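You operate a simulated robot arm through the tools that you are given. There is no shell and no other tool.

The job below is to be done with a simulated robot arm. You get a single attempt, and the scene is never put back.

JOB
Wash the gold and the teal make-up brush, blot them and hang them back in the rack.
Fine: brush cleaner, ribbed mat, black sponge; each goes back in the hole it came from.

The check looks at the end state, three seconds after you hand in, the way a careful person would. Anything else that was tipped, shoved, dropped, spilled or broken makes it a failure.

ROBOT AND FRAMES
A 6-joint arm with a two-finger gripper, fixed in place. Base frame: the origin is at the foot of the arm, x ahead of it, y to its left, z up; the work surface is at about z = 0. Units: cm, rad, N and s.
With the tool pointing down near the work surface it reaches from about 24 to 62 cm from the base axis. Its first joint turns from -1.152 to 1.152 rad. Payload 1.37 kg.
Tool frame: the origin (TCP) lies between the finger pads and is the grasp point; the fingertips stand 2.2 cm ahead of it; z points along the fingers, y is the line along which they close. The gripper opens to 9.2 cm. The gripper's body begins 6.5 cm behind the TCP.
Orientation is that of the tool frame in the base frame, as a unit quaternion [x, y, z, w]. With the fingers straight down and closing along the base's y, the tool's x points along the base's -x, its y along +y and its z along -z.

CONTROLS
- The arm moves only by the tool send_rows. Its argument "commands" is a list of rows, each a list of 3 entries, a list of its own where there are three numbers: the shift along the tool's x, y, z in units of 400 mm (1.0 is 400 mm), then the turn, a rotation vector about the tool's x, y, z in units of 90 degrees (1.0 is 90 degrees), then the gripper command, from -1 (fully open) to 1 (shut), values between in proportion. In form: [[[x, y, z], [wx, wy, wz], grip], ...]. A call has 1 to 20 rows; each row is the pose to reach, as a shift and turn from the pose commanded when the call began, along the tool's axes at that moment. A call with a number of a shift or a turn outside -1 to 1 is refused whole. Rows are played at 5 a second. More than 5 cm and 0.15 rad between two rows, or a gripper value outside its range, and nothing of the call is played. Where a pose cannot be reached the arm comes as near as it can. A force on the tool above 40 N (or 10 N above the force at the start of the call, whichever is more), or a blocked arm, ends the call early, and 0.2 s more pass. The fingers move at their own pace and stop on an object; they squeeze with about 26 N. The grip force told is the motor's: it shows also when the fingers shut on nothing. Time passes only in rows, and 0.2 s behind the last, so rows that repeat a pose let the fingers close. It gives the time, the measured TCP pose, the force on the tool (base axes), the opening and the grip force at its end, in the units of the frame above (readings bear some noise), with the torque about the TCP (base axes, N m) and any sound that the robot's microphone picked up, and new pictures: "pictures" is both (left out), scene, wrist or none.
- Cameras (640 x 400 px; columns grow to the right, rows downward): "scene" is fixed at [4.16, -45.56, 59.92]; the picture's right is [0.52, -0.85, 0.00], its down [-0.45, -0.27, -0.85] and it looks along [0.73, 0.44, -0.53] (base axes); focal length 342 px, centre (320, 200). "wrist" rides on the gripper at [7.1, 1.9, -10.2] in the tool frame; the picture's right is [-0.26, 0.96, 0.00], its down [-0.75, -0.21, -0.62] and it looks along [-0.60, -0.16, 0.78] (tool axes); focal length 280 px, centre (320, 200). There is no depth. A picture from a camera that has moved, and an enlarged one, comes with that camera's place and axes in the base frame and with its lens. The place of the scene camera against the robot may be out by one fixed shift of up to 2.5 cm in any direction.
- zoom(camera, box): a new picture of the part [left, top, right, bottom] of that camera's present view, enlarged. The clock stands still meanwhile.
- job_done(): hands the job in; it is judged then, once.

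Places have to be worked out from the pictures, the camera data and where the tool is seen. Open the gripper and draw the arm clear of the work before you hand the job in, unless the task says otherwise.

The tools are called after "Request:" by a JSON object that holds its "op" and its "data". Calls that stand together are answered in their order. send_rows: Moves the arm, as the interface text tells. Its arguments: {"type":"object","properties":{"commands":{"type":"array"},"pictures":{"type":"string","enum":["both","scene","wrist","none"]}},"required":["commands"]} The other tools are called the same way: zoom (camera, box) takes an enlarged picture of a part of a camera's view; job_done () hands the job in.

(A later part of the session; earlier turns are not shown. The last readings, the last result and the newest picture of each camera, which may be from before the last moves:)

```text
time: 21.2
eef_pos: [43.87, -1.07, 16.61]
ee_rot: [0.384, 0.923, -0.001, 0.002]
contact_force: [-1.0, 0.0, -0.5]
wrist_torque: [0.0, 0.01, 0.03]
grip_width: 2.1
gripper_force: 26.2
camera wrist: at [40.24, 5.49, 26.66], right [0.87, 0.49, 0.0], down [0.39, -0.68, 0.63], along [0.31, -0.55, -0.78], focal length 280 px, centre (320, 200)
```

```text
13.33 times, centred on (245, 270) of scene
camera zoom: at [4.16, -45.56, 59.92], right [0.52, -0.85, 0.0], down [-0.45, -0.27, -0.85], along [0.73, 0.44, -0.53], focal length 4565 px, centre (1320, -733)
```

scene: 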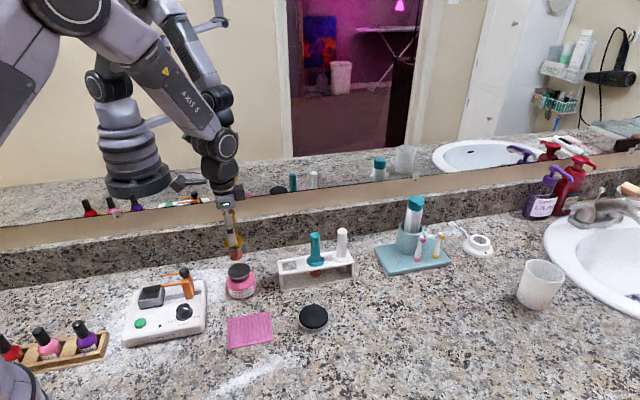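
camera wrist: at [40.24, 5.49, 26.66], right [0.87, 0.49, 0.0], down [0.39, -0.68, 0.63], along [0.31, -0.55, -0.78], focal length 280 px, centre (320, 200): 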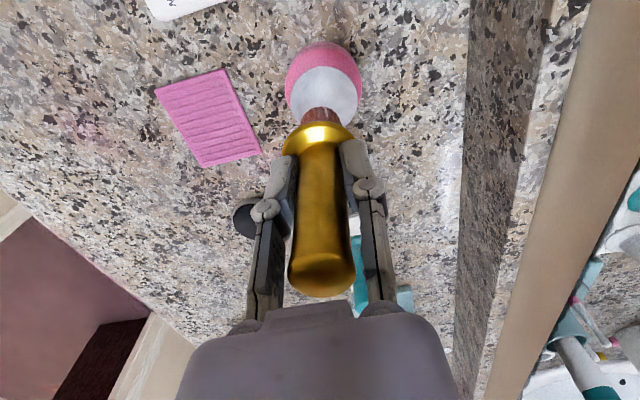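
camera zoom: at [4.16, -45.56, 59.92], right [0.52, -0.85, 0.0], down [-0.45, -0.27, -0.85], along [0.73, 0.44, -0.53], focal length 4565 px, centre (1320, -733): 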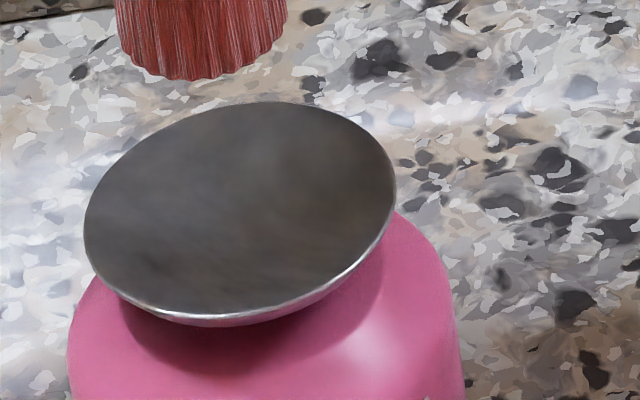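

The dish shows no puddle, so the cleaner should be in the bristles; washing on the mat will show it by colour. The mat is centred at about (36.6, -9.65) with ridges along my tool y. I carry the brush there and lower to about 1 cm above it.

Request:
{"op": "send_rows", "data": {"commands": [[[-0.0045, -0.05, 0], [0, 0, 0], 1], [[-0.009, -0.1, 0], [0, 0, 0], 1], [[-0.0135, -0.15, 0], [0, 0, 0], 1], [[-0.018, -0.2, 0.0], [0, 0, 0], 1], [[-0.0227, -0.25, 0.03], [0, 0, 0], 1], [[-0.0257, -0.2832, 0.07], [0, 0, 0], 1], [[-0.0257, -0.2832, 0.12], [0, 0, 0], 1], [[-0.0257, -0.2832, 0.17], [0, 0, 0], 1], [[-0.0257, -0.2832, 0.195], [0, 0, 0], 1], [[-0.0257, -0.2832, 0.195], [0, 0, 0], 1]]}}

Request:
{"op": "zoom", "data": {"camera": "scene", "box": [200, 270, 310, 370]}}

```text
time: 23.4
eef_pos: [36.54, -9.92, 8.75]
ee_rot: [0.383, 0.924, -0.002, 0.002]
contact_force: [0.5, -0.5, -1.0]
wrist_torque: [0.01, 0.01, -0.03]
grip_width: 2.1
gripper_force: 25.8
camera wrist: at [32.94, -3.29, 18.84], right [0.87, 0.49, 0.0], down [0.38, -0.68, 0.63], along [0.31, -0.55, -0.78], focal length 280 px, centre (320, 200)
```

scene: 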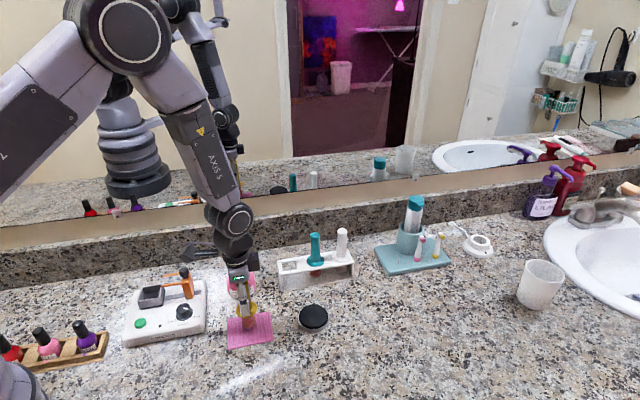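
wrist: 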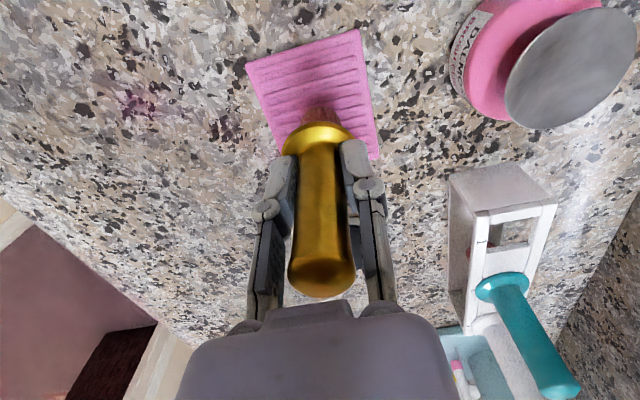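

```text
4.00 times, centred on (255, 320) of scene
camera zoom: at [4.16, -45.56, 59.92], right [0.52, -0.85, 0.0], down [-0.45, -0.27, -0.85], along [0.73, 0.44, -0.53], focal length 1369 px, centre (580, -280)
```

zoom: 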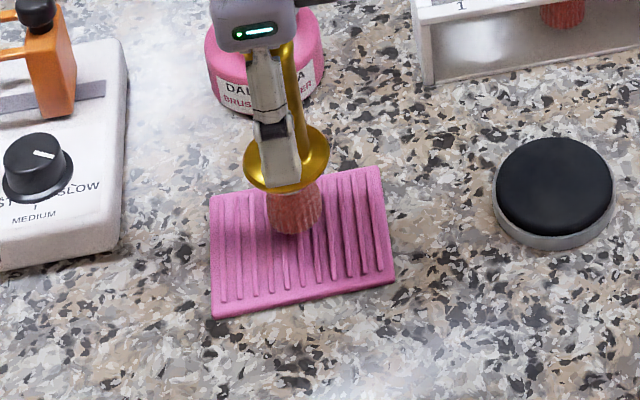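

The tip is centred over the mat, around 1 cm up. I lower in small steps until a light contact.

Request:
{"op": "send_rows", "data": {"commands": [[[0, 0, 0.008], [0, 0, 0], 1], [[0, 0, 0.016], [0, 0, 0], 1], [[0, 0, 0.02], [0, 0, 0], 1], [[0, 0, 0.02], [0, 0, 0], 1]], "pictures": "none"}}

Request:
{"op": "zoom", "data": {"camera": "scene", "box": [200, 270, 310, 370]}}

```text
time: 24.4
eef_pos: [36.67, -9.67, 7.98]
ee_rot: [0.384, 0.923, -0.001, 0.003]
contact_force: [-0.5, 0.2, -0.7]
wrist_torque: [0.0, 0.01, -0.02]
grip_width: 2.13
gripper_force: 25.5
```

```text
4.00 times, centred on (255, 320) of scene
camera zoom: at [4.16, -45.56, 59.92], right [0.52, -0.85, 0.0], down [-0.45, -0.27, -0.85], along [0.73, 0.44, -0.53], focal length 1369 px, centre (580, -280)
```

zoom: 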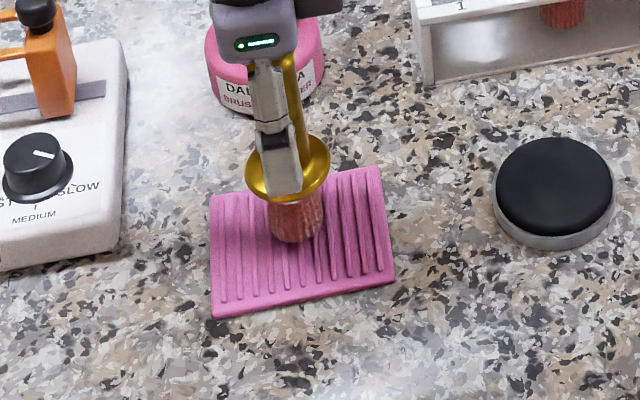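

No contact yet. Two more millimetre-size steps.

Request:
{"op": "send_rows", "data": {"commands": [[[0, 0, 0.003], [0, 0, 0], 1], [[0, 0, 0.006], [0, 0, 0], 1], [[0, 0, 0.006], [0, 0, 0], 1]], "pictures": "none"}}

Request:
{"op": "zoom", "data": {"camera": "scene", "box": [225, 300, 275, 350]}}

```text
time: 25.2
eef_pos: [36.59, -9.73, 7.73]
ee_rot: [0.384, 0.923, -0.002, 0.001]
contact_force: [-0.4, 0.4, -1.0]
wrist_torque: [0.0, -0.01, 0.0]
grip_width: 2.12
gripper_force: 26.4
```

```text
8.00 times, centred on (250, 325) of scene
camera zoom: at [4.16, -45.56, 59.92], right [0.52, -0.85, 0.0], down [-0.45, -0.27, -0.85], along [0.73, 0.44, -0.53], focal length 2739 px, centre (880, -800)
```

zoom: 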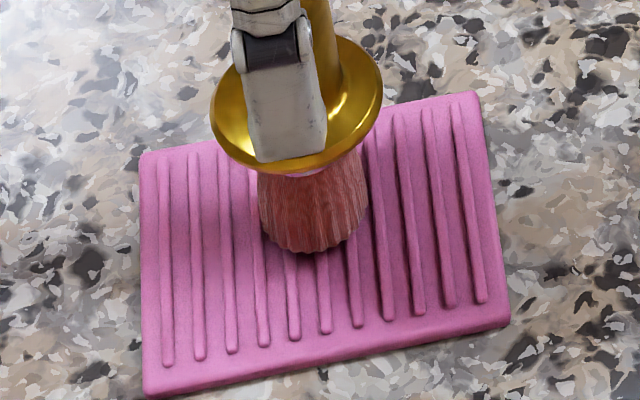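

The tip is very close to the ridges but still no force; I continue down by 0.25 cm.

Request:
{"op": "send_rows", "data": {"commands": [[[0, 0, 0.003], [0, 0, 0], 1], [[0, 0, 0.006], [0, 0, 0], 1], [[0, 0, 0.006], [0, 0, 0], 1]], "pictures": "none"}}

Request:
{"op": "zoom", "data": {"camera": "scene", "box": [225, 300, 275, 350]}}

```text
time: 26.0
eef_pos: [36.62, -9.74, 7.44]
ee_rot: [0.385, 0.923, -0.002, 0.003]
contact_force: [-4.1, 0.9, 20.6]
wrist_torque: [0.05, 0.09, 0.0]
grip_width: 2.09
gripper_force: 25.7
```

```text
8.00 times, centred on (250, 325) of scene
camera zoom: at [4.15, -45.55, 59.92], right [0.52, -0.85, 0.0], down [-0.45, -0.27, -0.85], along [0.73, 0.44, -0.53], focal length 2739 px, centre (880, -800)
```

zoom: 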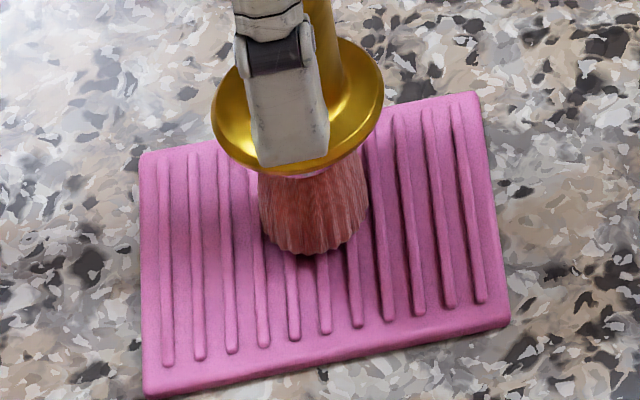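

The contact is stiff (20 N in the last 2 mm). I back off 1.5 mm to get a light touch and read the force.

Request:
{"op": "send_rows", "data": {"commands": [[[0, 0, -0.00375], [0, 0, 0], 1], [[0, 0, -0.00375], [0, 0, 0], 1]], "pictures": "none"}}

```text
time: 26.6
eef_pos: [36.58, -9.7, 7.64]
ee_rot: [0.384, 0.923, -0.002, 0.002]
contact_force: [0.7, 0.4, 0.0]
wrist_torque: [-0.01, -0.02, -0.01]
grip_width: 2.1
gripper_force: 26.4
```

Contact lies between; I go down by 0.7 mm.

Request:
{"op": "send_rows", "data": {"commands": [[[0, 0, 0.0018], [0, 0, 0], 1], [[0, 0, 0.0018], [0, 0, 0], 1]], "pictures": "none"}}

```text
time: 27.2
eef_pos: [36.71, -9.73, 7.56]
ee_rot: [0.383, 0.924, -0.002, 0.003]
contact_force: [-0.3, 0.8, 0.1]
wrist_torque: [0.01, 0.02, -0.03]
grip_width: 2.08
gripper_force: 26.1
```

Request:
{"op": "send_rows", "data": {"commands": [[[0, 0, 0.0012], [0, 0, 0], 1], [[0, 0, 0.0012], [0, 0, 0], 1]], "pictures": "none"}}

```text
time: 27.8
eef_pos: [36.63, -9.67, 7.5]
ee_rot: [0.384, 0.923, -0.002, 0.002]
contact_force: [-3.3, 0.0, 11.5]
wrist_torque: [-0.04, 0.15, -0.04]
grip_width: 2.11
gripper_force: 25.5
```

The touch is 11.5 N now and stiff, so I ease back a quarter millimetre and swirl the brush in a small circle (1.2 cm radius) on the ridges.

Request:
{"op": "send_rows", "data": {"commands": [[[0.0, 0, -0.0006], [0, 0, 0], 1], [[0.015, 0, -0.0006], [0, 0, 0], 1], [[0.03, 0, -0.0006], [0, 0, 0], 1], [[0.026, 0.015, -0.0006], [0, 0, 0], 1], [[0.015, 0.026, -0.0006], [0, 0, 0], 1], [[0, 0.03, -0.0006], [0, 0, 0], 1], [[-0.015, 0.026, -0.0006], [0, 0, 0], 1], [[-0.026, 0.015, -0.0006], [0, 0, 0], 1], [[-0.03, 0, -0.0006], [0, 0, 0], 1], [[-0.026, -0.015, -0.0006], [0, 0, 0], 1], [[-0.015, -0.026, -0.0006], [0, 0, 0], 1], [[0, -0.03, -0.0006], [0, 0, 0], 1], [[0.015, -0.026, -0.0006], [0, 0, 0], 1], [[0.026, -0.015, -0.0006], [0, 0, 0], 1], [[0.03, 0, -0.0006], [0, 0, 0], 1], [[0.015, 0, -0.0006], [0, 0, 0], 1], [[0, 0, -0.0006], [0, 0, 0], 1]]}}

Request:
{"op": "zoom", "data": {"camera": "scene", "box": [225, 300, 275, 350]}}

```text
time: 29.0
eef_pos: [36.39, -8.58, 7.41]
ee_rot: [0.384, 0.923, -0.004, -0.004]
contact_force: [-1.5, -2.7, 4.5]
wrist_torque: [-0.14, 0.08, -0.01]
grip_width: 2.08
gripper_force: 26.1
stopped in row 5: the force on the tool passed its limit at 43 N (the readings are from after the stop); the commanded pose is now the measured one
camera wrist: at [32.88, -2.1, 17.65], right [0.87, 0.49, -0.01], down [0.39, -0.68, 0.62], along [0.3, -0.55, -0.78], focal length 280 px, centre (320, 200)
```

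scene: 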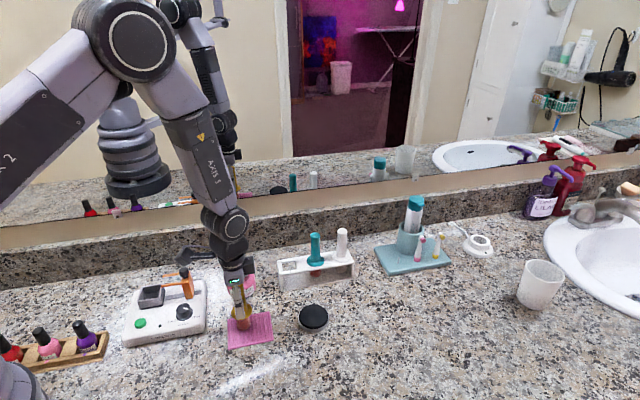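
wrist: 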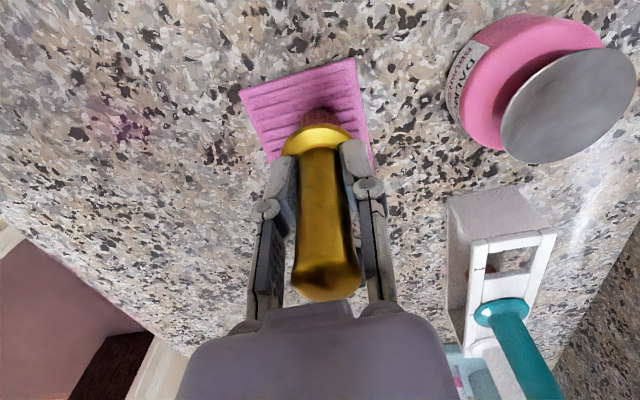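

```text
8.00 times, centred on (250, 325) of scene
camera zoom: at [4.16, -45.55, 59.92], right [0.52, -0.85, 0.0], down [-0.45, -0.27, -0.85], along [0.73, 0.44, -0.53], focal length 2739 px, centre (880, -800)
```

zoom: 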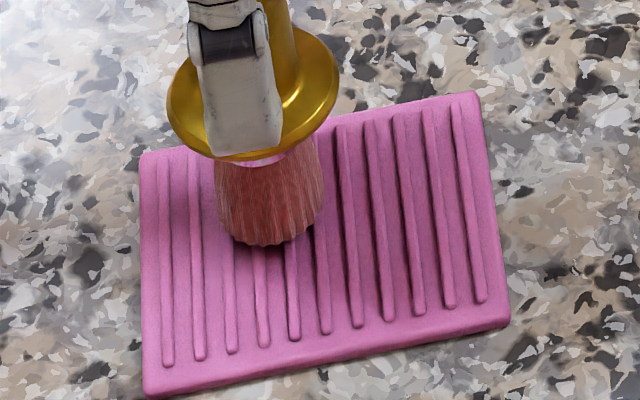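

The swirl caught on a ridge and stopped (43 N peak); the mat has not moved. I lift 3 cm and inspect the bristles and how the brush sits in the grip.

Request:
{"op": "send_rows", "data": {"commands": [[[0, 0, -0.02], [0, 0, 0], 1], [[0, 0, -0.05], [0, 0, 0], 1], [[0, 0, -0.075], [0, 0, 0], 1], [[0, 0, -0.075], [0, 0, 0], 1]]}}

Request:
{"op": "zoom", "data": {"camera": "scene", "box": [215, 270, 275, 330]}}

Request:
{"op": "zoom", "data": {"camera": "wrist", "box": [240, 80, 400, 320]}}

Request:
{"op": "zoom", "data": {"camera": "scene", "box": [200, 270, 310, 370]}}

```text
time: 30.0
eef_pos: [36.3, -8.62, 10.55]
ee_rot: [0.384, 0.923, -0.004, -0.007]
contact_force: [0.0, 0.1, -0.9]
wrist_torque: [0.02, 0.03, 0.03]
grip_width: 2.1
gripper_force: 26.1
camera wrist: at [32.81, -2.12, 20.7], right [0.87, 0.49, -0.01], down [0.39, -0.68, 0.62], along [0.3, -0.54, -0.78], focal length 280 px, centre (320, 200)
```

scene: 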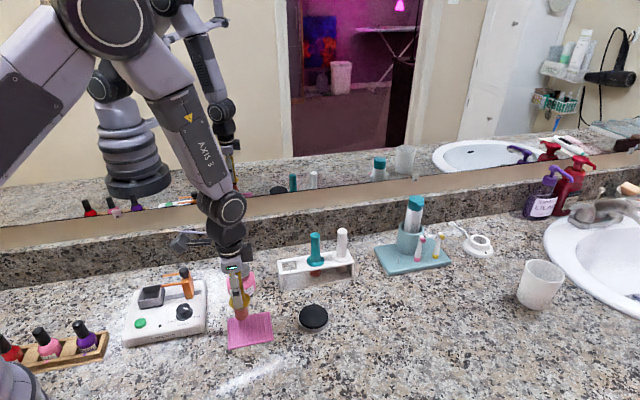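
wrist: 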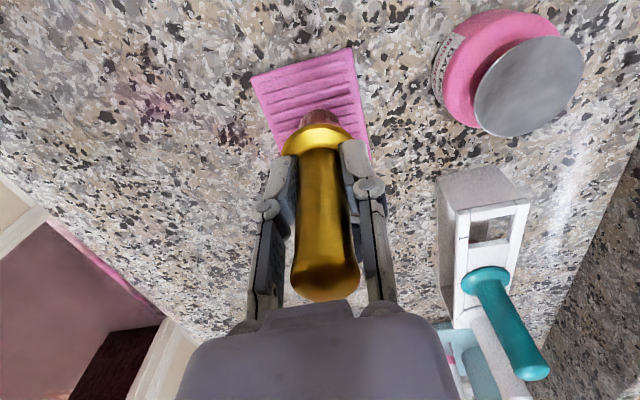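

```text
6.67 times, centred on (245, 300) of scene
camera zoom: at [4.16, -45.56, 59.92], right [0.52, -0.85, 0.0], down [-0.45, -0.27, -0.85], along [0.73, 0.44, -0.53], focal length 2282 px, centre (820, -467)
```

zoom: 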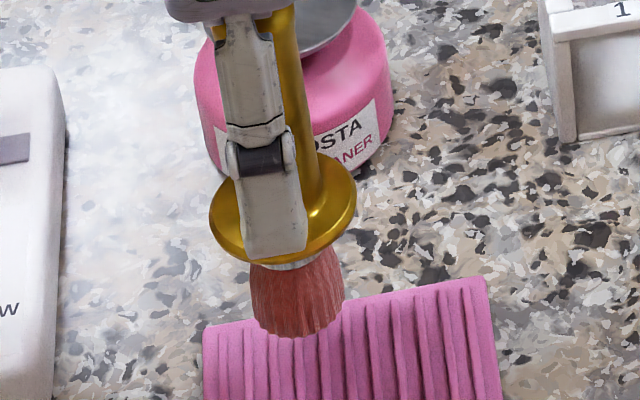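

```text
1.67 times, centred on (320, 200) of wrist
camera zoom: at [32.81, -2.12, 20.7], right [0.87, 0.49, -0.01], down [0.39, -0.68, 0.62], along [0.3, -0.54, -0.78], focal length 467 px, centre (320, 200)
```

zoom: 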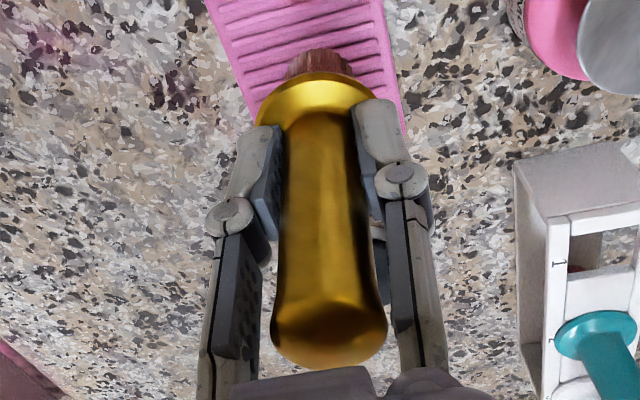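

```text
4.00 times, centred on (255, 320) of scene
camera zoom: at [4.16, -45.56, 59.92], right [0.52, -0.85, 0.0], down [-0.45, -0.27, -0.85], along [0.73, 0.44, -0.53], focal length 1369 px, centre (580, -280)
```

zoom: 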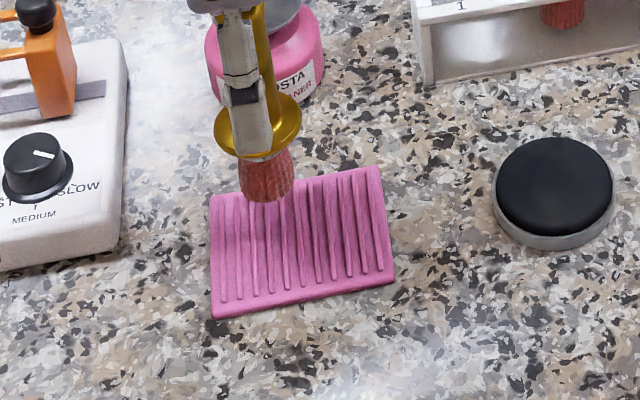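

The red has faded somewhat, so the wet brush is being washed by rubbing. I straighten the slight tool tilt left by the stop, recentre over the mat and go down to just above it again.

Request:
{"op": "send_rows", "data": {"commands": [[[-0.012, -0.006, 0.02], [-0.003, -0.004, 0], 1], [[-0.0225, -0.0128, 0.04], [-0.006, -0.0085, 0], 1], [[-0.0225, -0.0128, 0.065], [-0.006, -0.0085, 0], 1], [[-0.0225, -0.0128, 0.065], [-0.006, -0.0085, 0], 1]], "pictures": "wrist"}}

```text
time: 31.0
eef_pos: [36.6, -9.57, 7.86]
ee_rot: [0.384, 0.923, 0.0, 0.002]
contact_force: [0.1, -0.2, -0.3]
wrist_torque: [-0.01, -0.01, 0.03]
grip_width: 2.1
gripper_force: 26.3
camera wrist: at [32.9, -3.1, 17.98], right [0.87, 0.49, 0.0], down [0.38, -0.68, 0.63], along [0.31, -0.55, -0.78], focal length 280 px, centre (320, 200)
```

wrist: 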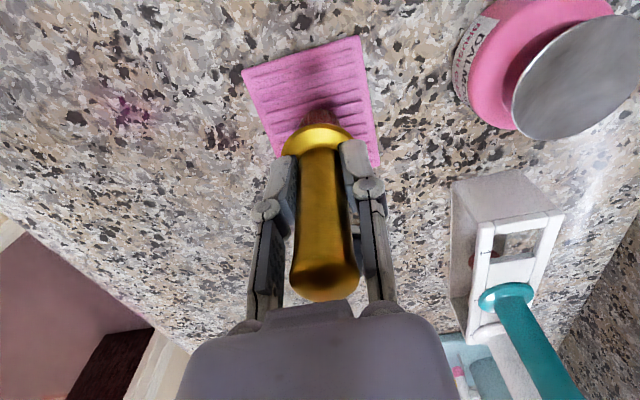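

The tool is upright again. I go down in fine steps to find the light contact.

Request:
{"op": "send_rows", "data": {"commands": [[[0, 0, 0.003], [0, 0, 0], 1], [[0, 0, 0.005], [0, 0, 0], 1], [[0, 0, 0.005], [0, 0, 0], 1]], "pictures": "none"}}

```text
time: 31.8
eef_pos: [36.65, -9.54, 7.64]
ee_rot: [0.384, 0.923, -0.002, 0.002]
contact_force: [-0.9, -0.4, 0.0]
wrist_torque: [0.01, -0.02, 0.02]
grip_width: 2.1
gripper_force: 26.3
```

Still free; another half millimetre.

Request:
{"op": "send_rows", "data": {"commands": [[[0, 0, 0.0015], [0, 0, 0], 1], [[0, 0, 0.0015], [0, 0, 0], 1]], "pictures": "none"}}

```text
time: 32.4
eef_pos: [36.59, -9.6, 7.63]
ee_rot: [0.384, 0.923, -0.001, 0.002]
contact_force: [-0.6, 0.3, 0.3]
wrist_torque: [0.02, -0.02, 0.02]
grip_width: 2.09
gripper_force: 26.3
```

Still free; another 0.6 mm.

Request:
{"op": "send_rows", "data": {"commands": [[[0, 0, 0.0015], [0, 0, 0], 1], [[0, 0, 0.0015], [0, 0, 0], 1]], "pictures": "none"}}

```text
time: 33.0
eef_pos: [36.61, -9.54, 7.69]
ee_rot: [0.384, 0.923, -0.002, 0.002]
contact_force: [0.8, -0.6, -0.2]
wrist_torque: [0.02, 0.01, -0.02]
grip_width: 2.09
gripper_force: 25.5
```

No contact yet; another 0.6 mm.

Request:
{"op": "send_rows", "data": {"commands": [[[0, 0, 0.0015], [0, 0, 0], 1], [[0, 0, 0.0015], [0, 0, 0], 1]], "pictures": "none"}}

```text
time: 33.6
eef_pos: [36.51, -9.5, 7.62]
ee_rot: [0.384, 0.923, -0.002, 0.002]
contact_force: [0.2, 0.2, -1.2]
wrist_torque: [-0.01, 0.01, 0.02]
grip_width: 2.11
gripper_force: 26.4
```

Still nothing; I go down one more millimetre in two small rows.

Request:
{"op": "send_rows", "data": {"commands": [[[0, 0, 0.0012], [0, 0, 0], 1], [[0, 0, 0.0025], [0, 0, 0], 1], [[0, 0, 0.0025], [0, 0, 0], 1]], "pictures": "none"}}

```text
time: 34.4
eef_pos: [36.51, -9.55, 7.55]
ee_rot: [0.384, 0.923, -0.002, 0.001]
contact_force: [-3.0, 1.0, 10.4]
wrist_torque: [0.13, 0.16, 0.01]
grip_width: 2.11
gripper_force: 26.2
```

10 N now. I ease off 0.3 mm and stroke along the ridges (tool y), ±1 cm, two cycles.

Request:
{"op": "send_rows", "data": {"commands": [[[0, 0, -0.0007], [0, 0, 0], 1], [[0, 0.0125, -0.0007], [0, 0, 0], 1], [[0, 0.025, -0.0007], [0, 0, 0], 1], [[0, 0.0125, -0.0007], [0, 0, 0], 1], [[0, 0, -0.0007], [0, 0, 0], 1], [[0, -0.0125, -0.0007], [0, 0, 0], 1], [[0, -0.025, -0.0007], [0, 0, 0], 1], [[0, -0.0125, -0.0007], [0, 0, 0], 1], [[0, 0, -0.0007], [0, 0, 0], 1], [[0, 0.0125, -0.0007], [0, 0, 0], 1], [[0, 0.025, -0.0007], [0, 0, 0], 1], [[0, 0.0125, -0.0007], [0, 0, 0], 1], [[0, 0, -0.0007], [0, 0, 0], 1], [[0, -0.0125, -0.0007], [0, 0, 0], 1], [[0, -0.025, -0.0007], [0, 0, 0], 1], [[0, -0.0125, -0.0007], [0, 0, 0], 1], [[0, 0, -0.0007], [0, 0, 0], 1]]}}

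Request:
{"op": "zoom", "data": {"camera": "scene", "box": [225, 300, 275, 350]}}

```text
time: 36.8
eef_pos: [37.11, -9.15, 7.56]
ee_rot: [0.387, 0.922, -0.002, 0.0]
contact_force: [-2.6, -2.4, 6.5]
wrist_torque: [-0.16, 0.1, -0.03]
grip_width: 2.1
gripper_force: 25.7
stopped in row 11: the force on the tool passed its limit at 46 N (the readings are from after the stop); the commanded pose is now the measured one
camera wrist: at [33.4, -2.59, 17.58], right [0.87, 0.49, 0.0], down [0.38, -0.68, 0.63], along [0.31, -0.55, -0.78], focal length 280 px, centre (320, 200)
```

scene: 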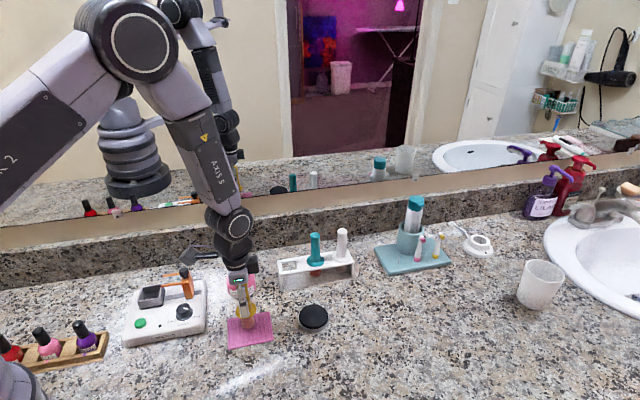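
wrist: 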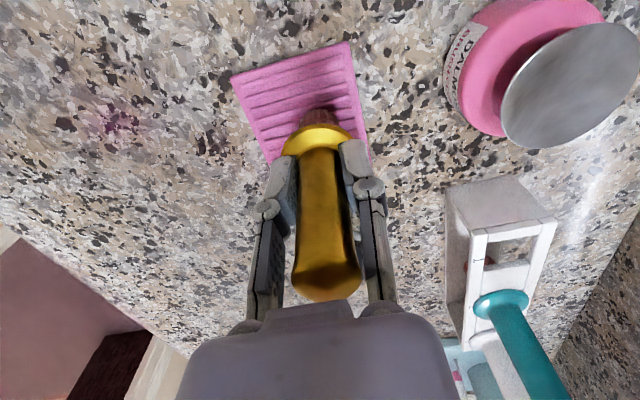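

```text
8.00 times, centred on (250, 325) of scene
camera zoom: at [4.16, -45.55, 59.92], right [0.52, -0.85, 0.0], down [-0.45, -0.27, -0.85], along [0.73, 0.44, -0.53], focal length 2739 px, centre (880, -800)
```

zoom: 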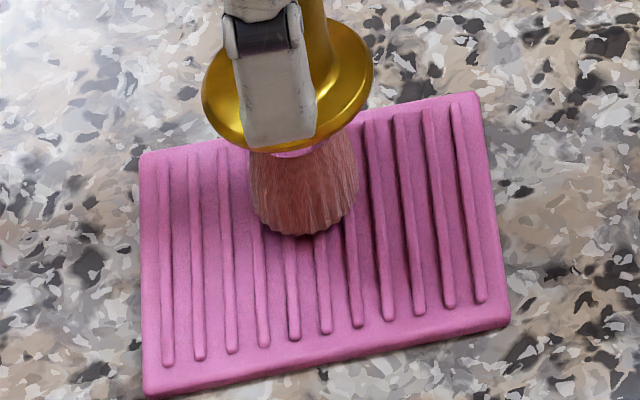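

The bristles are paler still and the mat is in place; the backward strokes pass but forward ones jam. I'll stroke in one direction only with lighter pressure, lifting 3 mm for each return.

Request:
{"op": "send_rows", "data": {"commands": [[[0, 0, -0.0075], [0, 0, 0], 1], [[0, 0.0073, -0.0075], [0, 0, -0.004], 1], [[0, 0.0073, -0.0005], [0, 0, -0.004], 1], [[0, -0.0053, -0.0005], [0, 0, -0.004], 1], [[0, -0.0178, -0.0005], [0, 0, -0.004], 1], [[0, -0.0303, -0.0005], [0, 0, -0.004], 1], [[0, -0.0428, -0.0005], [0, 0, -0.004], 1], [[0, -0.0528, -0.0005], [0, 0, -0.004], 1], [[0, -0.0528, -0.0075], [0, 0, -0.004], 1], [[0, -0.025, -0.0075], [0, 0, -0.004], 1], [[0, 0.0073, -0.0075], [0, 0, -0.004], 1], [[0, 0.0073, -0.0005], [0, 0, -0.004], 1], [[0, -0.0053, -0.0005], [0, 0, -0.004], 1], [[0, -0.0178, -0.0005], [0, 0, -0.004], 1], [[0, -0.0303, -0.0005], [0, 0, -0.004], 1], [[0, -0.0428, -0.0005], [0, 0, -0.004], 1], [[0, -0.0528, -0.0005], [0, 0, -0.004], 1]], "pictures": "scene"}}

Request:
{"op": "zoom", "data": {"camera": "scene", "box": [225, 300, 275, 350]}}

```text
time: 40.4
eef_pos: [35.4, -10.58, 7.46]
ee_rot: [0.383, 0.924, -0.002, 0.0]
contact_force: [-0.3, -0.8, 0.1]
wrist_torque: [0.02, -0.01, 0.0]
grip_width: 2.1
gripper_force: 26.1
```

scene: 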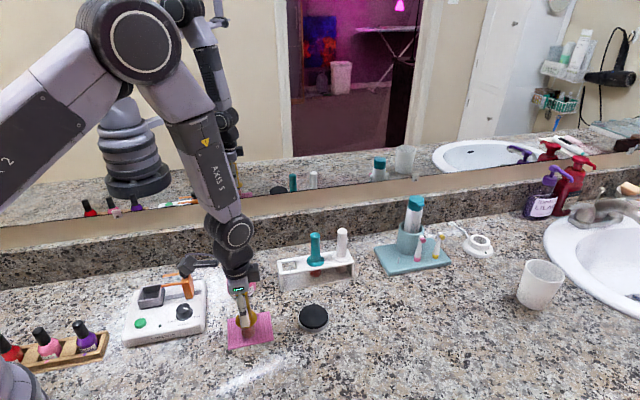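

```text
8.00 times, centred on (250, 325) of scene
camera zoom: at [4.16, -45.56, 59.92], right [0.52, -0.85, 0.0], down [-0.45, -0.27, -0.85], along [0.73, 0.44, -0.53], focal length 2739 px, centre (880, -800)
```

zoom: 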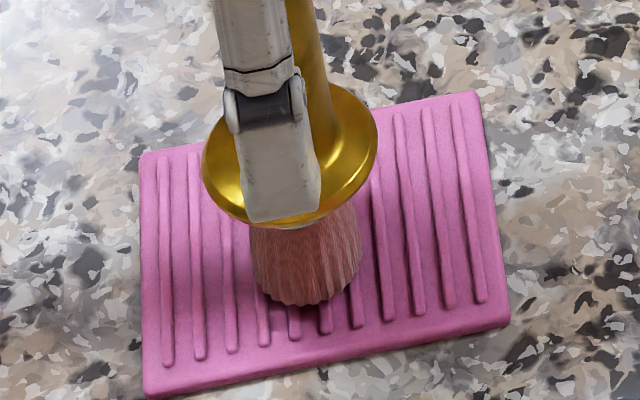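

No contact force at this end (the tool plane rises slightly that way). I lower half a millimetre to regain touch.

Request:
{"op": "send_rows", "data": {"commands": [[[0, 0, 0.0012], [0, 0, 0], 1], [[0, 0, 0.0012], [0, 0, 0], 1]], "pictures": "none"}}

```text
time: 41.0
eef_pos: [35.41, -10.51, 7.42]
ee_rot: [0.383, 0.924, -0.002, 0.0]
contact_force: [-1.2, -2.0, 6.0]
wrist_torque: [-0.07, 0.12, 0.0]
grip_width: 2.1
gripper_force: 26.0
```

6 N here. I stroke gently back and forth over 2 cm, with the slope compensated and the pressure slightly lower.

Request:
{"op": "send_rows", "data": {"commands": [[[0, 0, -0.0003], [0, 0, 0], 1], [[0, 0.0125, -0.00034], [0, 0, 0], 1], [[0, 0.025, -0.00038], [0, 0, 0], 1], [[0, 0.0375, -0.00042], [0, 0, 0], 1], [[0, 0.05, -0.00045], [0, 0, 0], 1], [[0, 0.0375, -0.00042], [0, 0, 0], 1], [[0, 0.025, -0.00038], [0, 0, 0], 1], [[0, 0.0125, -0.00034], [0, 0, 0], 1], [[0, 0, -0.0003], [0, 0, 0], 1], [[0, 0.0125, -0.00034], [0, 0, 0], 1], [[0, 0.025, -0.00038], [0, 0, 0], 1], [[0, 0.0375, -0.00042], [0, 0, 0], 1], [[0, 0.05, -0.00045], [0, 0, 0], 1], [[0, 0.0375, -0.00042], [0, 0, 0], 1], [[0, 0.025, -0.00038], [0, 0, 0], 1], [[0, 0.0125, -0.00034], [0, 0, 0], 1], [[0, 0, -0.0003], [0, 0, 0], 1]], "pictures": "scene"}}

Request:
{"op": "zoom", "data": {"camera": "scene", "box": [225, 300, 275, 350]}}

```text
time: 44.6
eef_pos: [35.53, -10.65, 7.59]
ee_rot: [0.382, 0.924, -0.001, 0.0]
contact_force: [0.2, -1.5, -0.8]
wrist_torque: [-0.01, 0.02, 0.03]
grip_width: 2.1
gripper_force: 26.2
```

scene: 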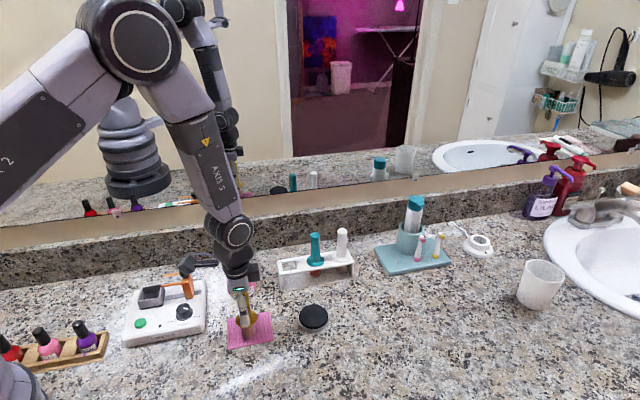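

```text
8.00 times, centred on (250, 325) of scene
camera zoom: at [4.16, -45.56, 59.92], right [0.52, -0.85, 0.0], down [-0.45, -0.27, -0.85], along [0.73, 0.44, -0.53], focal length 2739 px, centre (880, -800)
```

zoom: 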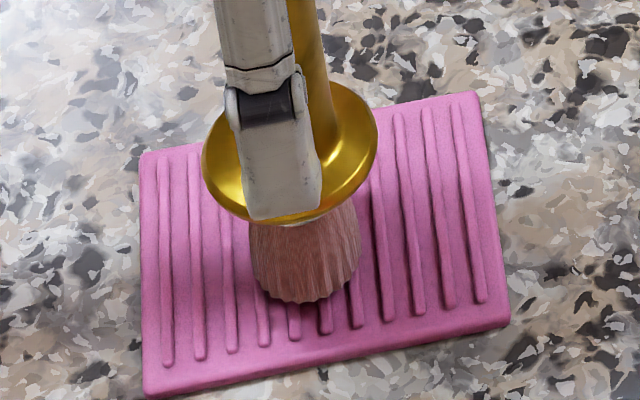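

It ran through and the bristles are paler again, but contact was lost by the end. I lower 0.2 mm and repeat the strokes.

Request:
{"op": "send_rows", "data": {"commands": [[[0, 0, 0.0006], [0, 0, 0], 1], [[0, 0.0125, 0.00056], [0, 0, 0], 1], [[0, 0.025, 0.00052], [0, 0, 0], 1], [[0, 0.0375, 0.00048], [0, 0, 0], 1], [[0, 0.05, 0.00044], [0, 0, 0], 1], [[0, 0.0375, 0.00048], [0, 0, 0], 1], [[0, 0.025, 0.00052], [0, 0, 0], 1], [[0, 0.0125, 0.00056], [0, 0, 0], 1], [[0, 0, 0.0006], [0, 0, 0], 1], [[0, 0.0125, 0.00056], [0, 0, 0], 1], [[0, 0.025, 0.00052], [0, 0, 0], 1], [[0, 0.0375, 0.00048], [0, 0, 0], 1], [[0, 0.05, 0.00044], [0, 0, 0], 1], [[0, 0.0375, 0.00048], [0, 0, 0], 1], [[0, 0.025, 0.00052], [0, 0, 0], 1], [[0, 0.0125, 0.00056], [0, 0, 0], 1], [[0, 0, 0.0006], [0, 0, 0], 1]], "pictures": "scene"}}

Request:
{"op": "zoom", "data": {"camera": "scene", "box": [225, 300, 275, 350]}}

```text
time: 47.1
eef_pos: [35.99, -9.73, 7.52]
ee_rot: [0.384, 0.923, -0.003, -0.005]
contact_force: [-3.0, -1.5, 7.2]
wrist_torque: [-0.1, 0.09, 0.0]
grip_width: 2.09
gripper_force: 25.9
stopped in row 12: the force on the tool passed its limit at 46 N (the readings are from after the stop); the commanded pose is now the measured one
```

scene: 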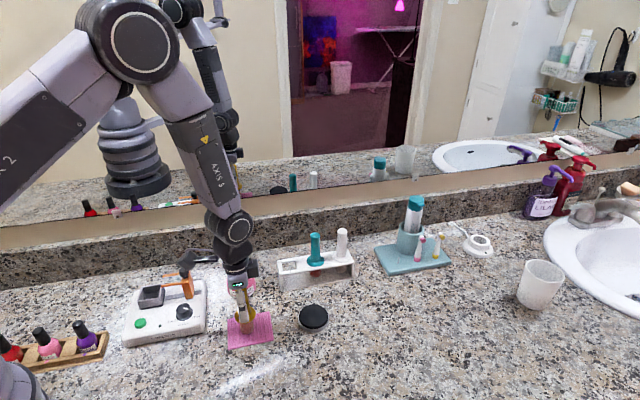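

```text
8.00 times, centred on (250, 325) of scene
camera zoom: at [4.16, -45.55, 59.92], right [0.52, -0.85, 0.0], down [-0.45, -0.27, -0.85], along [0.73, 0.44, -0.53], focal length 2739 px, centre (880, -800)
```

zoom: 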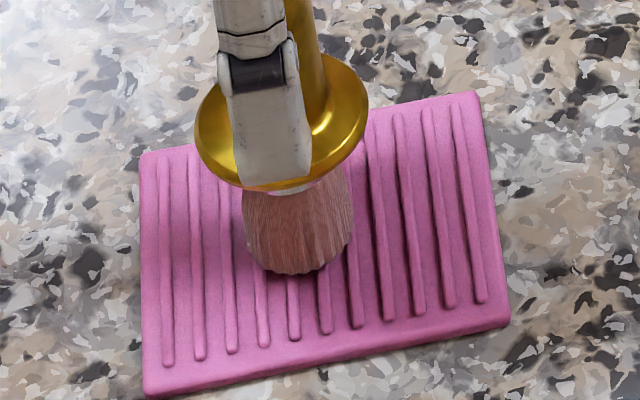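

Bristles are now nearly tan. I lift 3 cm, straighten the small tilt, and take a good look.

Request:
{"op": "send_rows", "data": {"commands": [[[0, 0, -0.02], [0, 0, 0], 1], [[0, 0, -0.05], [-0.0024, -0.0035, 0], 1], [[0, 0, -0.075], [-0.0048, -0.007, 0], 1], [[0, 0, -0.075], [-0.0048, -0.007, 0], 1]]}}

Request:
{"op": "zoom", "data": {"camera": "scene", "box": [220, 280, 270, 330]}}

Request:
{"op": "zoom", "data": {"camera": "scene", "box": [300, 255, 350, 285]}}

Request:
{"op": "zoom", "data": {"camera": "wrist", "box": [240, 60, 400, 220]}}

```text
time: 48.1
eef_pos: [36.14, -9.87, 10.39]
ee_rot: [0.383, 0.924, -0.002, 0.002]
contact_force: [0.0, 0.0, 0.4]
wrist_torque: [0.0, 0.02, 0.01]
grip_width: 2.12
gripper_force: 25.7
camera wrist: at [32.47, -3.32, 20.48], right [0.87, 0.5, 0.0], down [0.38, -0.68, 0.63], along [0.31, -0.55, -0.78], focal length 280 px, centre (320, 200)
```

scene: 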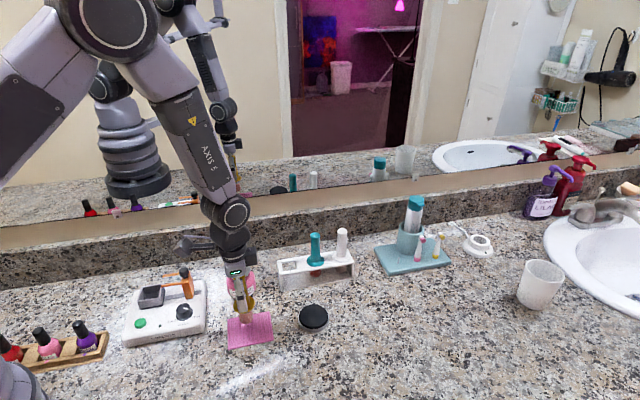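
wrist: 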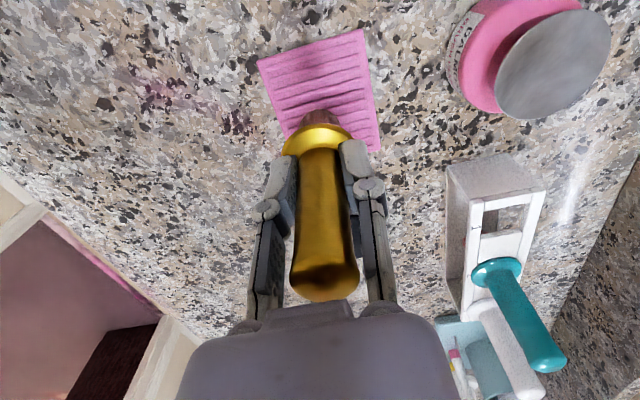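

```text
8.00 times, centred on (245, 305) of scene
camera zoom: at [4.16, -45.56, 59.92], right [0.52, -0.85, 0.0], down [-0.45, -0.27, -0.85], along [0.73, 0.44, -0.53], focal length 2739 px, centre (920, -640)
```

zoom: 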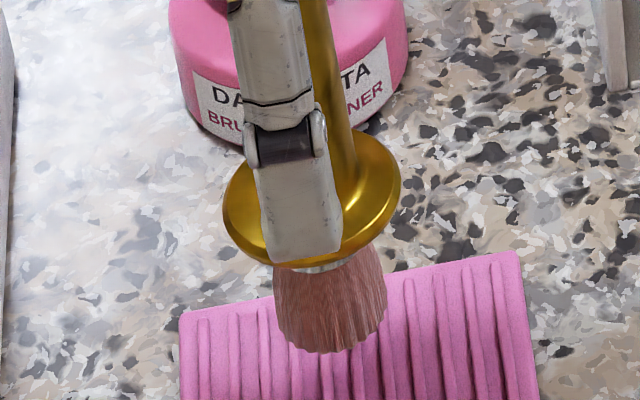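

```text
12.80 times, centred on (325, 270) of scene
camera zoom: at [4.16, -45.56, 59.92], right [0.52, -0.85, 0.0], down [-0.45, -0.27, -0.85], along [0.73, 0.44, -0.53], focal length 4382 px, centre (256, -696)
```

zoom: 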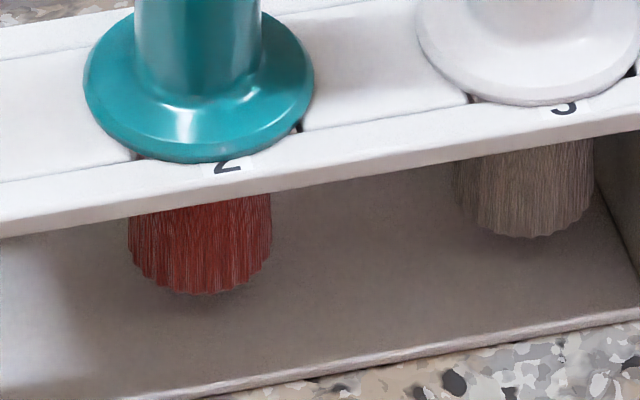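

```text
2.50 times, centred on (320, 140) of wrist
camera zoom: at [32.47, -3.32, 20.48], right [0.87, 0.5, 0.0], down [0.38, -0.68, 0.63], along [0.31, -0.55, -0.78], focal length 701 px, centre (320, 350)
```

zoom: 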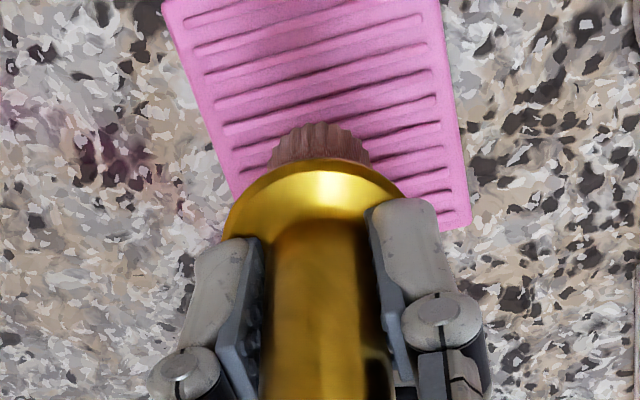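

Still a pink tint versus the beige of the white brush, so more rubbing. I go to the forward side of the mat and come down close to contact, for strokes in the good (-y) direction only.

Request:
{"op": "send_rows", "data": {"commands": [[[0, 0.02, 0.025], [0, 0, 0], 1], [[0, 0.0415, 0.05], [0, 0, 0], 1], [[0, 0.0415, 0.068], [0, 0, 0], 1], [[0, 0.0415, 0.0735], [0, 0, 0], 1], [[0, 0.0415, 0.0735], [0, 0, 0], 1]], "pictures": "none"}}

```text
time: 49.3
eef_pos: [37.38, -8.51, 7.43]
ee_rot: [0.383, 0.924, -0.001, 0.002]
contact_force: [-0.1, 0.1, -0.9]
wrist_torque: [0.0, -0.02, -0.02]
grip_width: 2.08
gripper_force: 26.0
```

No contact yet; I make two -y strokes, each 0.3 mm deeper, lifting in between, and read the force at the end.

Request:
{"op": "send_rows", "data": {"commands": [[[0, 0, 0.00075], [0, 0, 0], 1], [[0, -0.0163, 0.0008], [0, 0, 0], 1], [[0, -0.0325, 0.00085], [0, 0, 0], 1], [[0, -0.0488, 0.0009], [0, 0, 0], 1], [[0, -0.065, 0.00095], [0, 0, 0], 1], [[0, -0.065, -0.006], [0, 0, 0], 1], [[0, -0.03, -0.006], [0, 0, 0], 1], [[0, 0, -0.006], [0, 0, 0], 1], [[0, 0, 0.0015], [0, 0, 0], 1], [[0, -0.0163, 0.00155], [0, 0, 0], 1], [[0, -0.0325, 0.0016], [0, 0, 0], 1], [[0, -0.0488, 0.00165], [0, 0, 0], 1], [[0, -0.065, 0.0017], [0, 0, 0], 1]], "pictures": "scene"}}

Request:
{"op": "zoom", "data": {"camera": "scene", "box": [225, 300, 275, 350]}}

```text
time: 52.1
eef_pos: [35.51, -10.53, 7.49]
ee_rot: [0.383, 0.924, -0.002, 0.003]
contact_force: [1.8, 2.5, 3.2]
wrist_torque: [0.18, -0.06, -0.01]
grip_width: 2.09
gripper_force: 25.7
```

scene: 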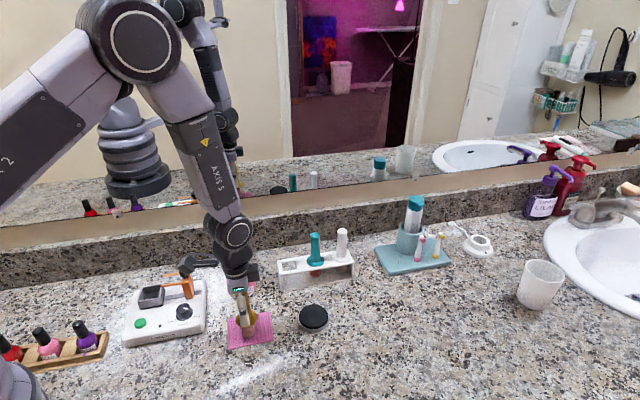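

```text
8.00 times, centred on (250, 325) of scene
camera zoom: at [4.16, -45.56, 59.92], right [0.52, -0.85, 0.0], down [-0.45, -0.27, -0.85], along [0.73, 0.44, -0.53], focal length 2739 px, centre (880, -800)
```

zoom: 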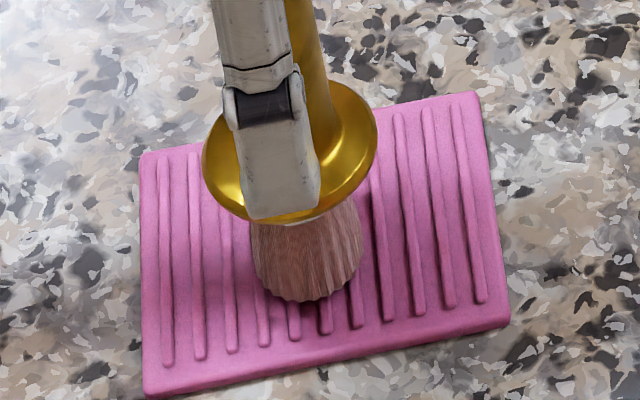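

Contact 3 N with pure friction, good; the bristles are getting closer to beige. I repeat two more strokes at this depth.

Request:
{"op": "send_rows", "data": {"commands": [[[0, 0, -0.008], [0, 0, 0], 1], [[0, 0.0325, -0.008], [0, 0, 0], 1], [[0, 0.065, -0.008], [0, 0, 0], 1], [[0, 0.065, 0.0001], [0, 0, 0], 1], [[0, 0.0488, 0.00015], [0, 0, 0], 1], [[0, 0.0325, 0.0002], [0, 0, 0], 1], [[0, 0.0163, 0.00025], [0, 0, 0], 1], [[0, 0, 0.0003], [0, 0, 0], 1], [[0, 0, -0.008], [0, 0, 0], 1], [[0, 0.0325, -0.008], [0, 0, 0], 1], [[0, 0.065, -0.008], [0, 0, 0], 1], [[0, 0.065, 0.0002], [0, 0, 0], 1], [[0, 0.0488, 0.00025], [0, 0, 0], 1], [[0, 0.0325, 0.0003], [0, 0, 0], 1], [[0, 0.0163, 0.00035], [0, 0, 0], 1], [[0, 0, 0.0004], [0, 0, 0], 1]], "pictures": "scene"}}

Request:
{"op": "zoom", "data": {"camera": "scene", "box": [225, 300, 275, 350]}}

```text
time: 55.5
eef_pos: [35.54, -10.38, 7.5]
ee_rot: [0.383, 0.924, 0.0, 0.003]
contact_force: [1.7, 2.2, 2.7]
wrist_torque: [0.09, -0.12, 0.01]
grip_width: 2.11
gripper_force: 26.1
```

scene: 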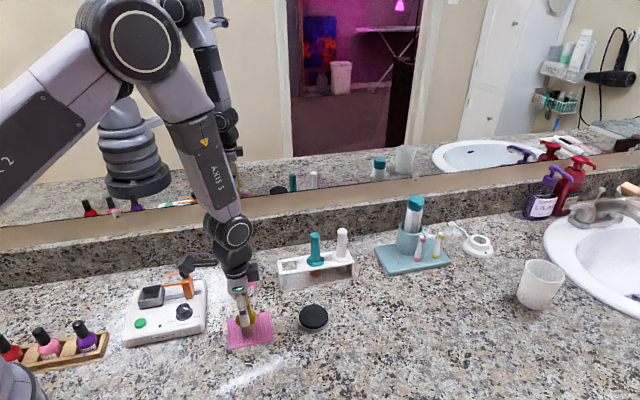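

```text
8.00 times, centred on (250, 325) of scene
camera zoom: at [4.16, -45.56, 59.92], right [0.52, -0.85, 0.0], down [-0.45, -0.27, -0.85], along [0.73, 0.44, -0.53], focal length 2739 px, centre (880, -800)
```

zoom: 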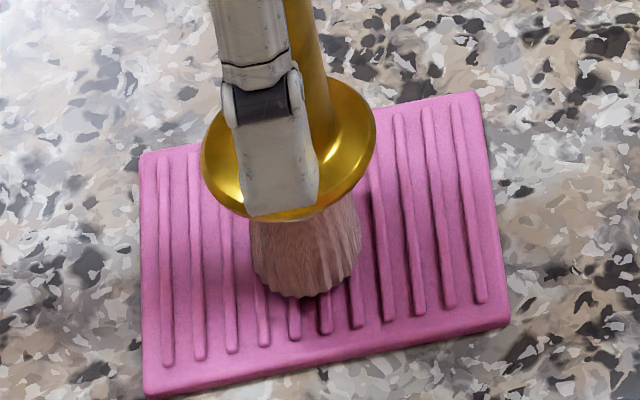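

Same light contact, colour still improving. I do another pair of strokes.

Request:
{"op": "send_rows", "data": {"commands": [[[0, 0, -0.008], [0, 0, 0], 1], [[0, 0.0325, -0.008], [0, 0, 0], 1], [[0, 0.065, -0.008], [0, 0, 0], 1], [[0, 0.065, 0.0001], [0, 0, 0], 1], [[0, 0.0488, 0.00015], [0, 0, 0], 1], [[0, 0.0325, 0.0002], [0, 0, 0], 1], [[0, 0.0163, 0.00025], [0, 0, 0], 1], [[0, 0, 0.0003], [0, 0, 0], 1], [[0, 0, -0.008], [0, 0, 0], 1], [[0, 0.0325, -0.008], [0, 0, 0], 1], [[0, 0.065, -0.008], [0, 0, 0], 1], [[0, 0.065, 0.0002], [0, 0, 0], 1], [[0, 0.0488, 0.00025], [0, 0, 0], 1], [[0, 0.0325, 0.0003], [0, 0, 0], 1], [[0, 0.0163, 0.00035], [0, 0, 0], 1], [[0, 0, 0.0004], [0, 0, 0], 1]], "pictures": "scene"}}

Request:
{"op": "zoom", "data": {"camera": "scene", "box": [225, 300, 275, 350]}}

```text
time: 58.9
eef_pos: [35.51, -10.37, 7.44]
ee_rot: [0.384, 0.923, -0.002, 0.003]
contact_force: [11.6, 8.8, 22.1]
wrist_torque: [0.56, -0.65, -0.02]
grip_width: 2.08
gripper_force: 25.5
```

scene: 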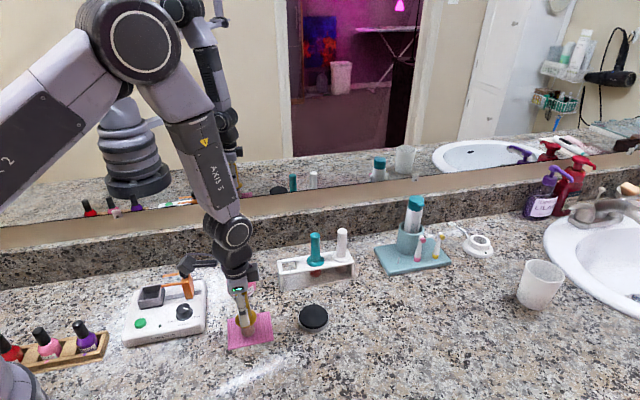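

```text
8.00 times, centred on (250, 325) of scene
camera zoom: at [4.15, -45.55, 59.92], right [0.52, -0.85, 0.0], down [-0.45, -0.27, -0.85], along [0.73, 0.44, -0.53], focal length 2739 px, centre (880, -800)
```

zoom: 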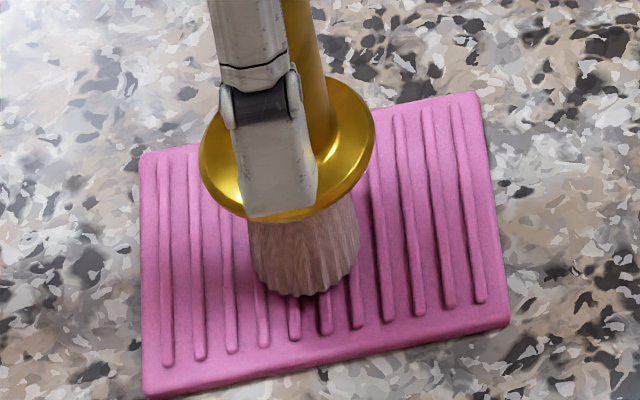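

The pressure has crept up to 22 N, so I lift off straight away, 3 cm, and inspect.

Request:
{"op": "send_rows", "data": {"commands": [[[0, 0, -0.01], [0, 0, 0], 1], [[0, 0, -0.04], [0, 0, 0], 1], [[0, 0, -0.075], [0, 0, 0], 1], [[0, 0, -0.075], [0, 0, 0], 1]]}}

Request:
{"op": "zoom", "data": {"camera": "scene", "box": [220, 285, 270, 335]}}

Request:
{"op": "zoom", "data": {"camera": "wrist", "box": [240, 60, 400, 320]}}

```text
time: 59.9
eef_pos: [35.35, -10.32, 10.43]
ee_rot: [0.383, 0.924, -0.001, 0.001]
contact_force: [0.4, -0.7, -0.3]
wrist_torque: [-0.02, 0.02, -0.02]
grip_width: 2.1
gripper_force: 25.8
camera wrist: at [31.77, -3.78, 20.48], right [0.87, 0.5, 0.0], down [0.39, -0.68, 0.63], along [0.31, -0.55, -0.78], focal length 280 px, centre (320, 200)
```

scene: 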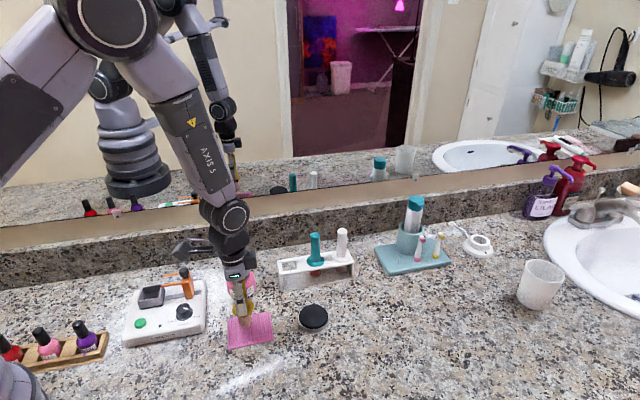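
wrist: 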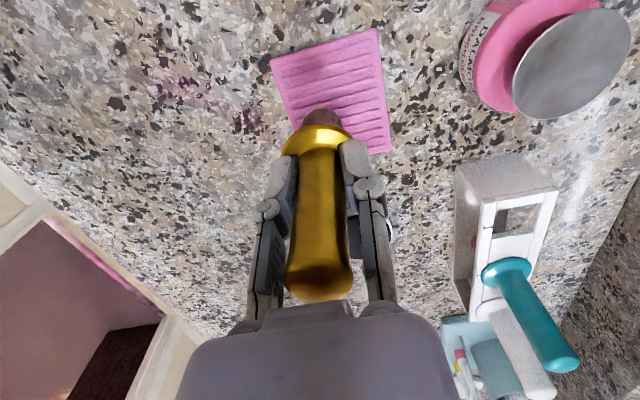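

```text
8.00 times, centred on (245, 310) of scene
camera zoom: at [4.16, -45.56, 59.92], right [0.52, -0.85, 0.0], down [-0.45, -0.27, -0.85], along [0.73, 0.44, -0.53], focal length 2739 px, centre (920, -680)
```

zoom: 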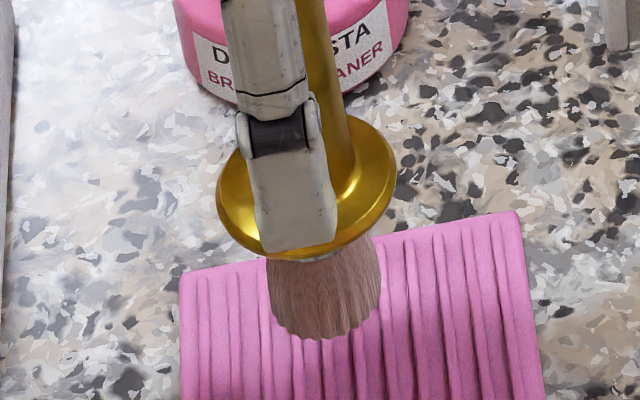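

```text
1.54 times, centred on (320, 190) of wrist
camera zoom: at [31.77, -3.78, 20.48], right [0.87, 0.5, 0.0], down [0.39, -0.68, 0.63], along [0.31, -0.55, -0.78], focal length 431 px, centre (320, 215)
```

zoom: 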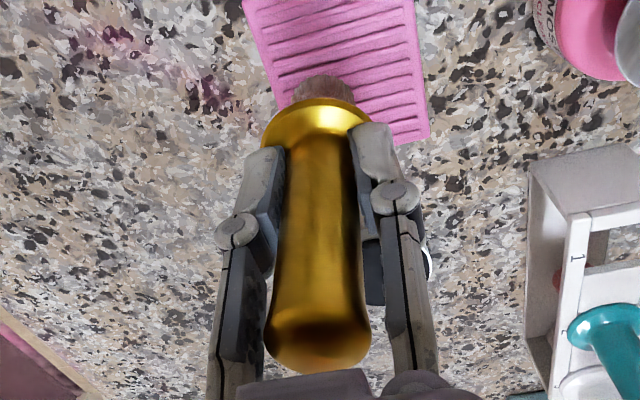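

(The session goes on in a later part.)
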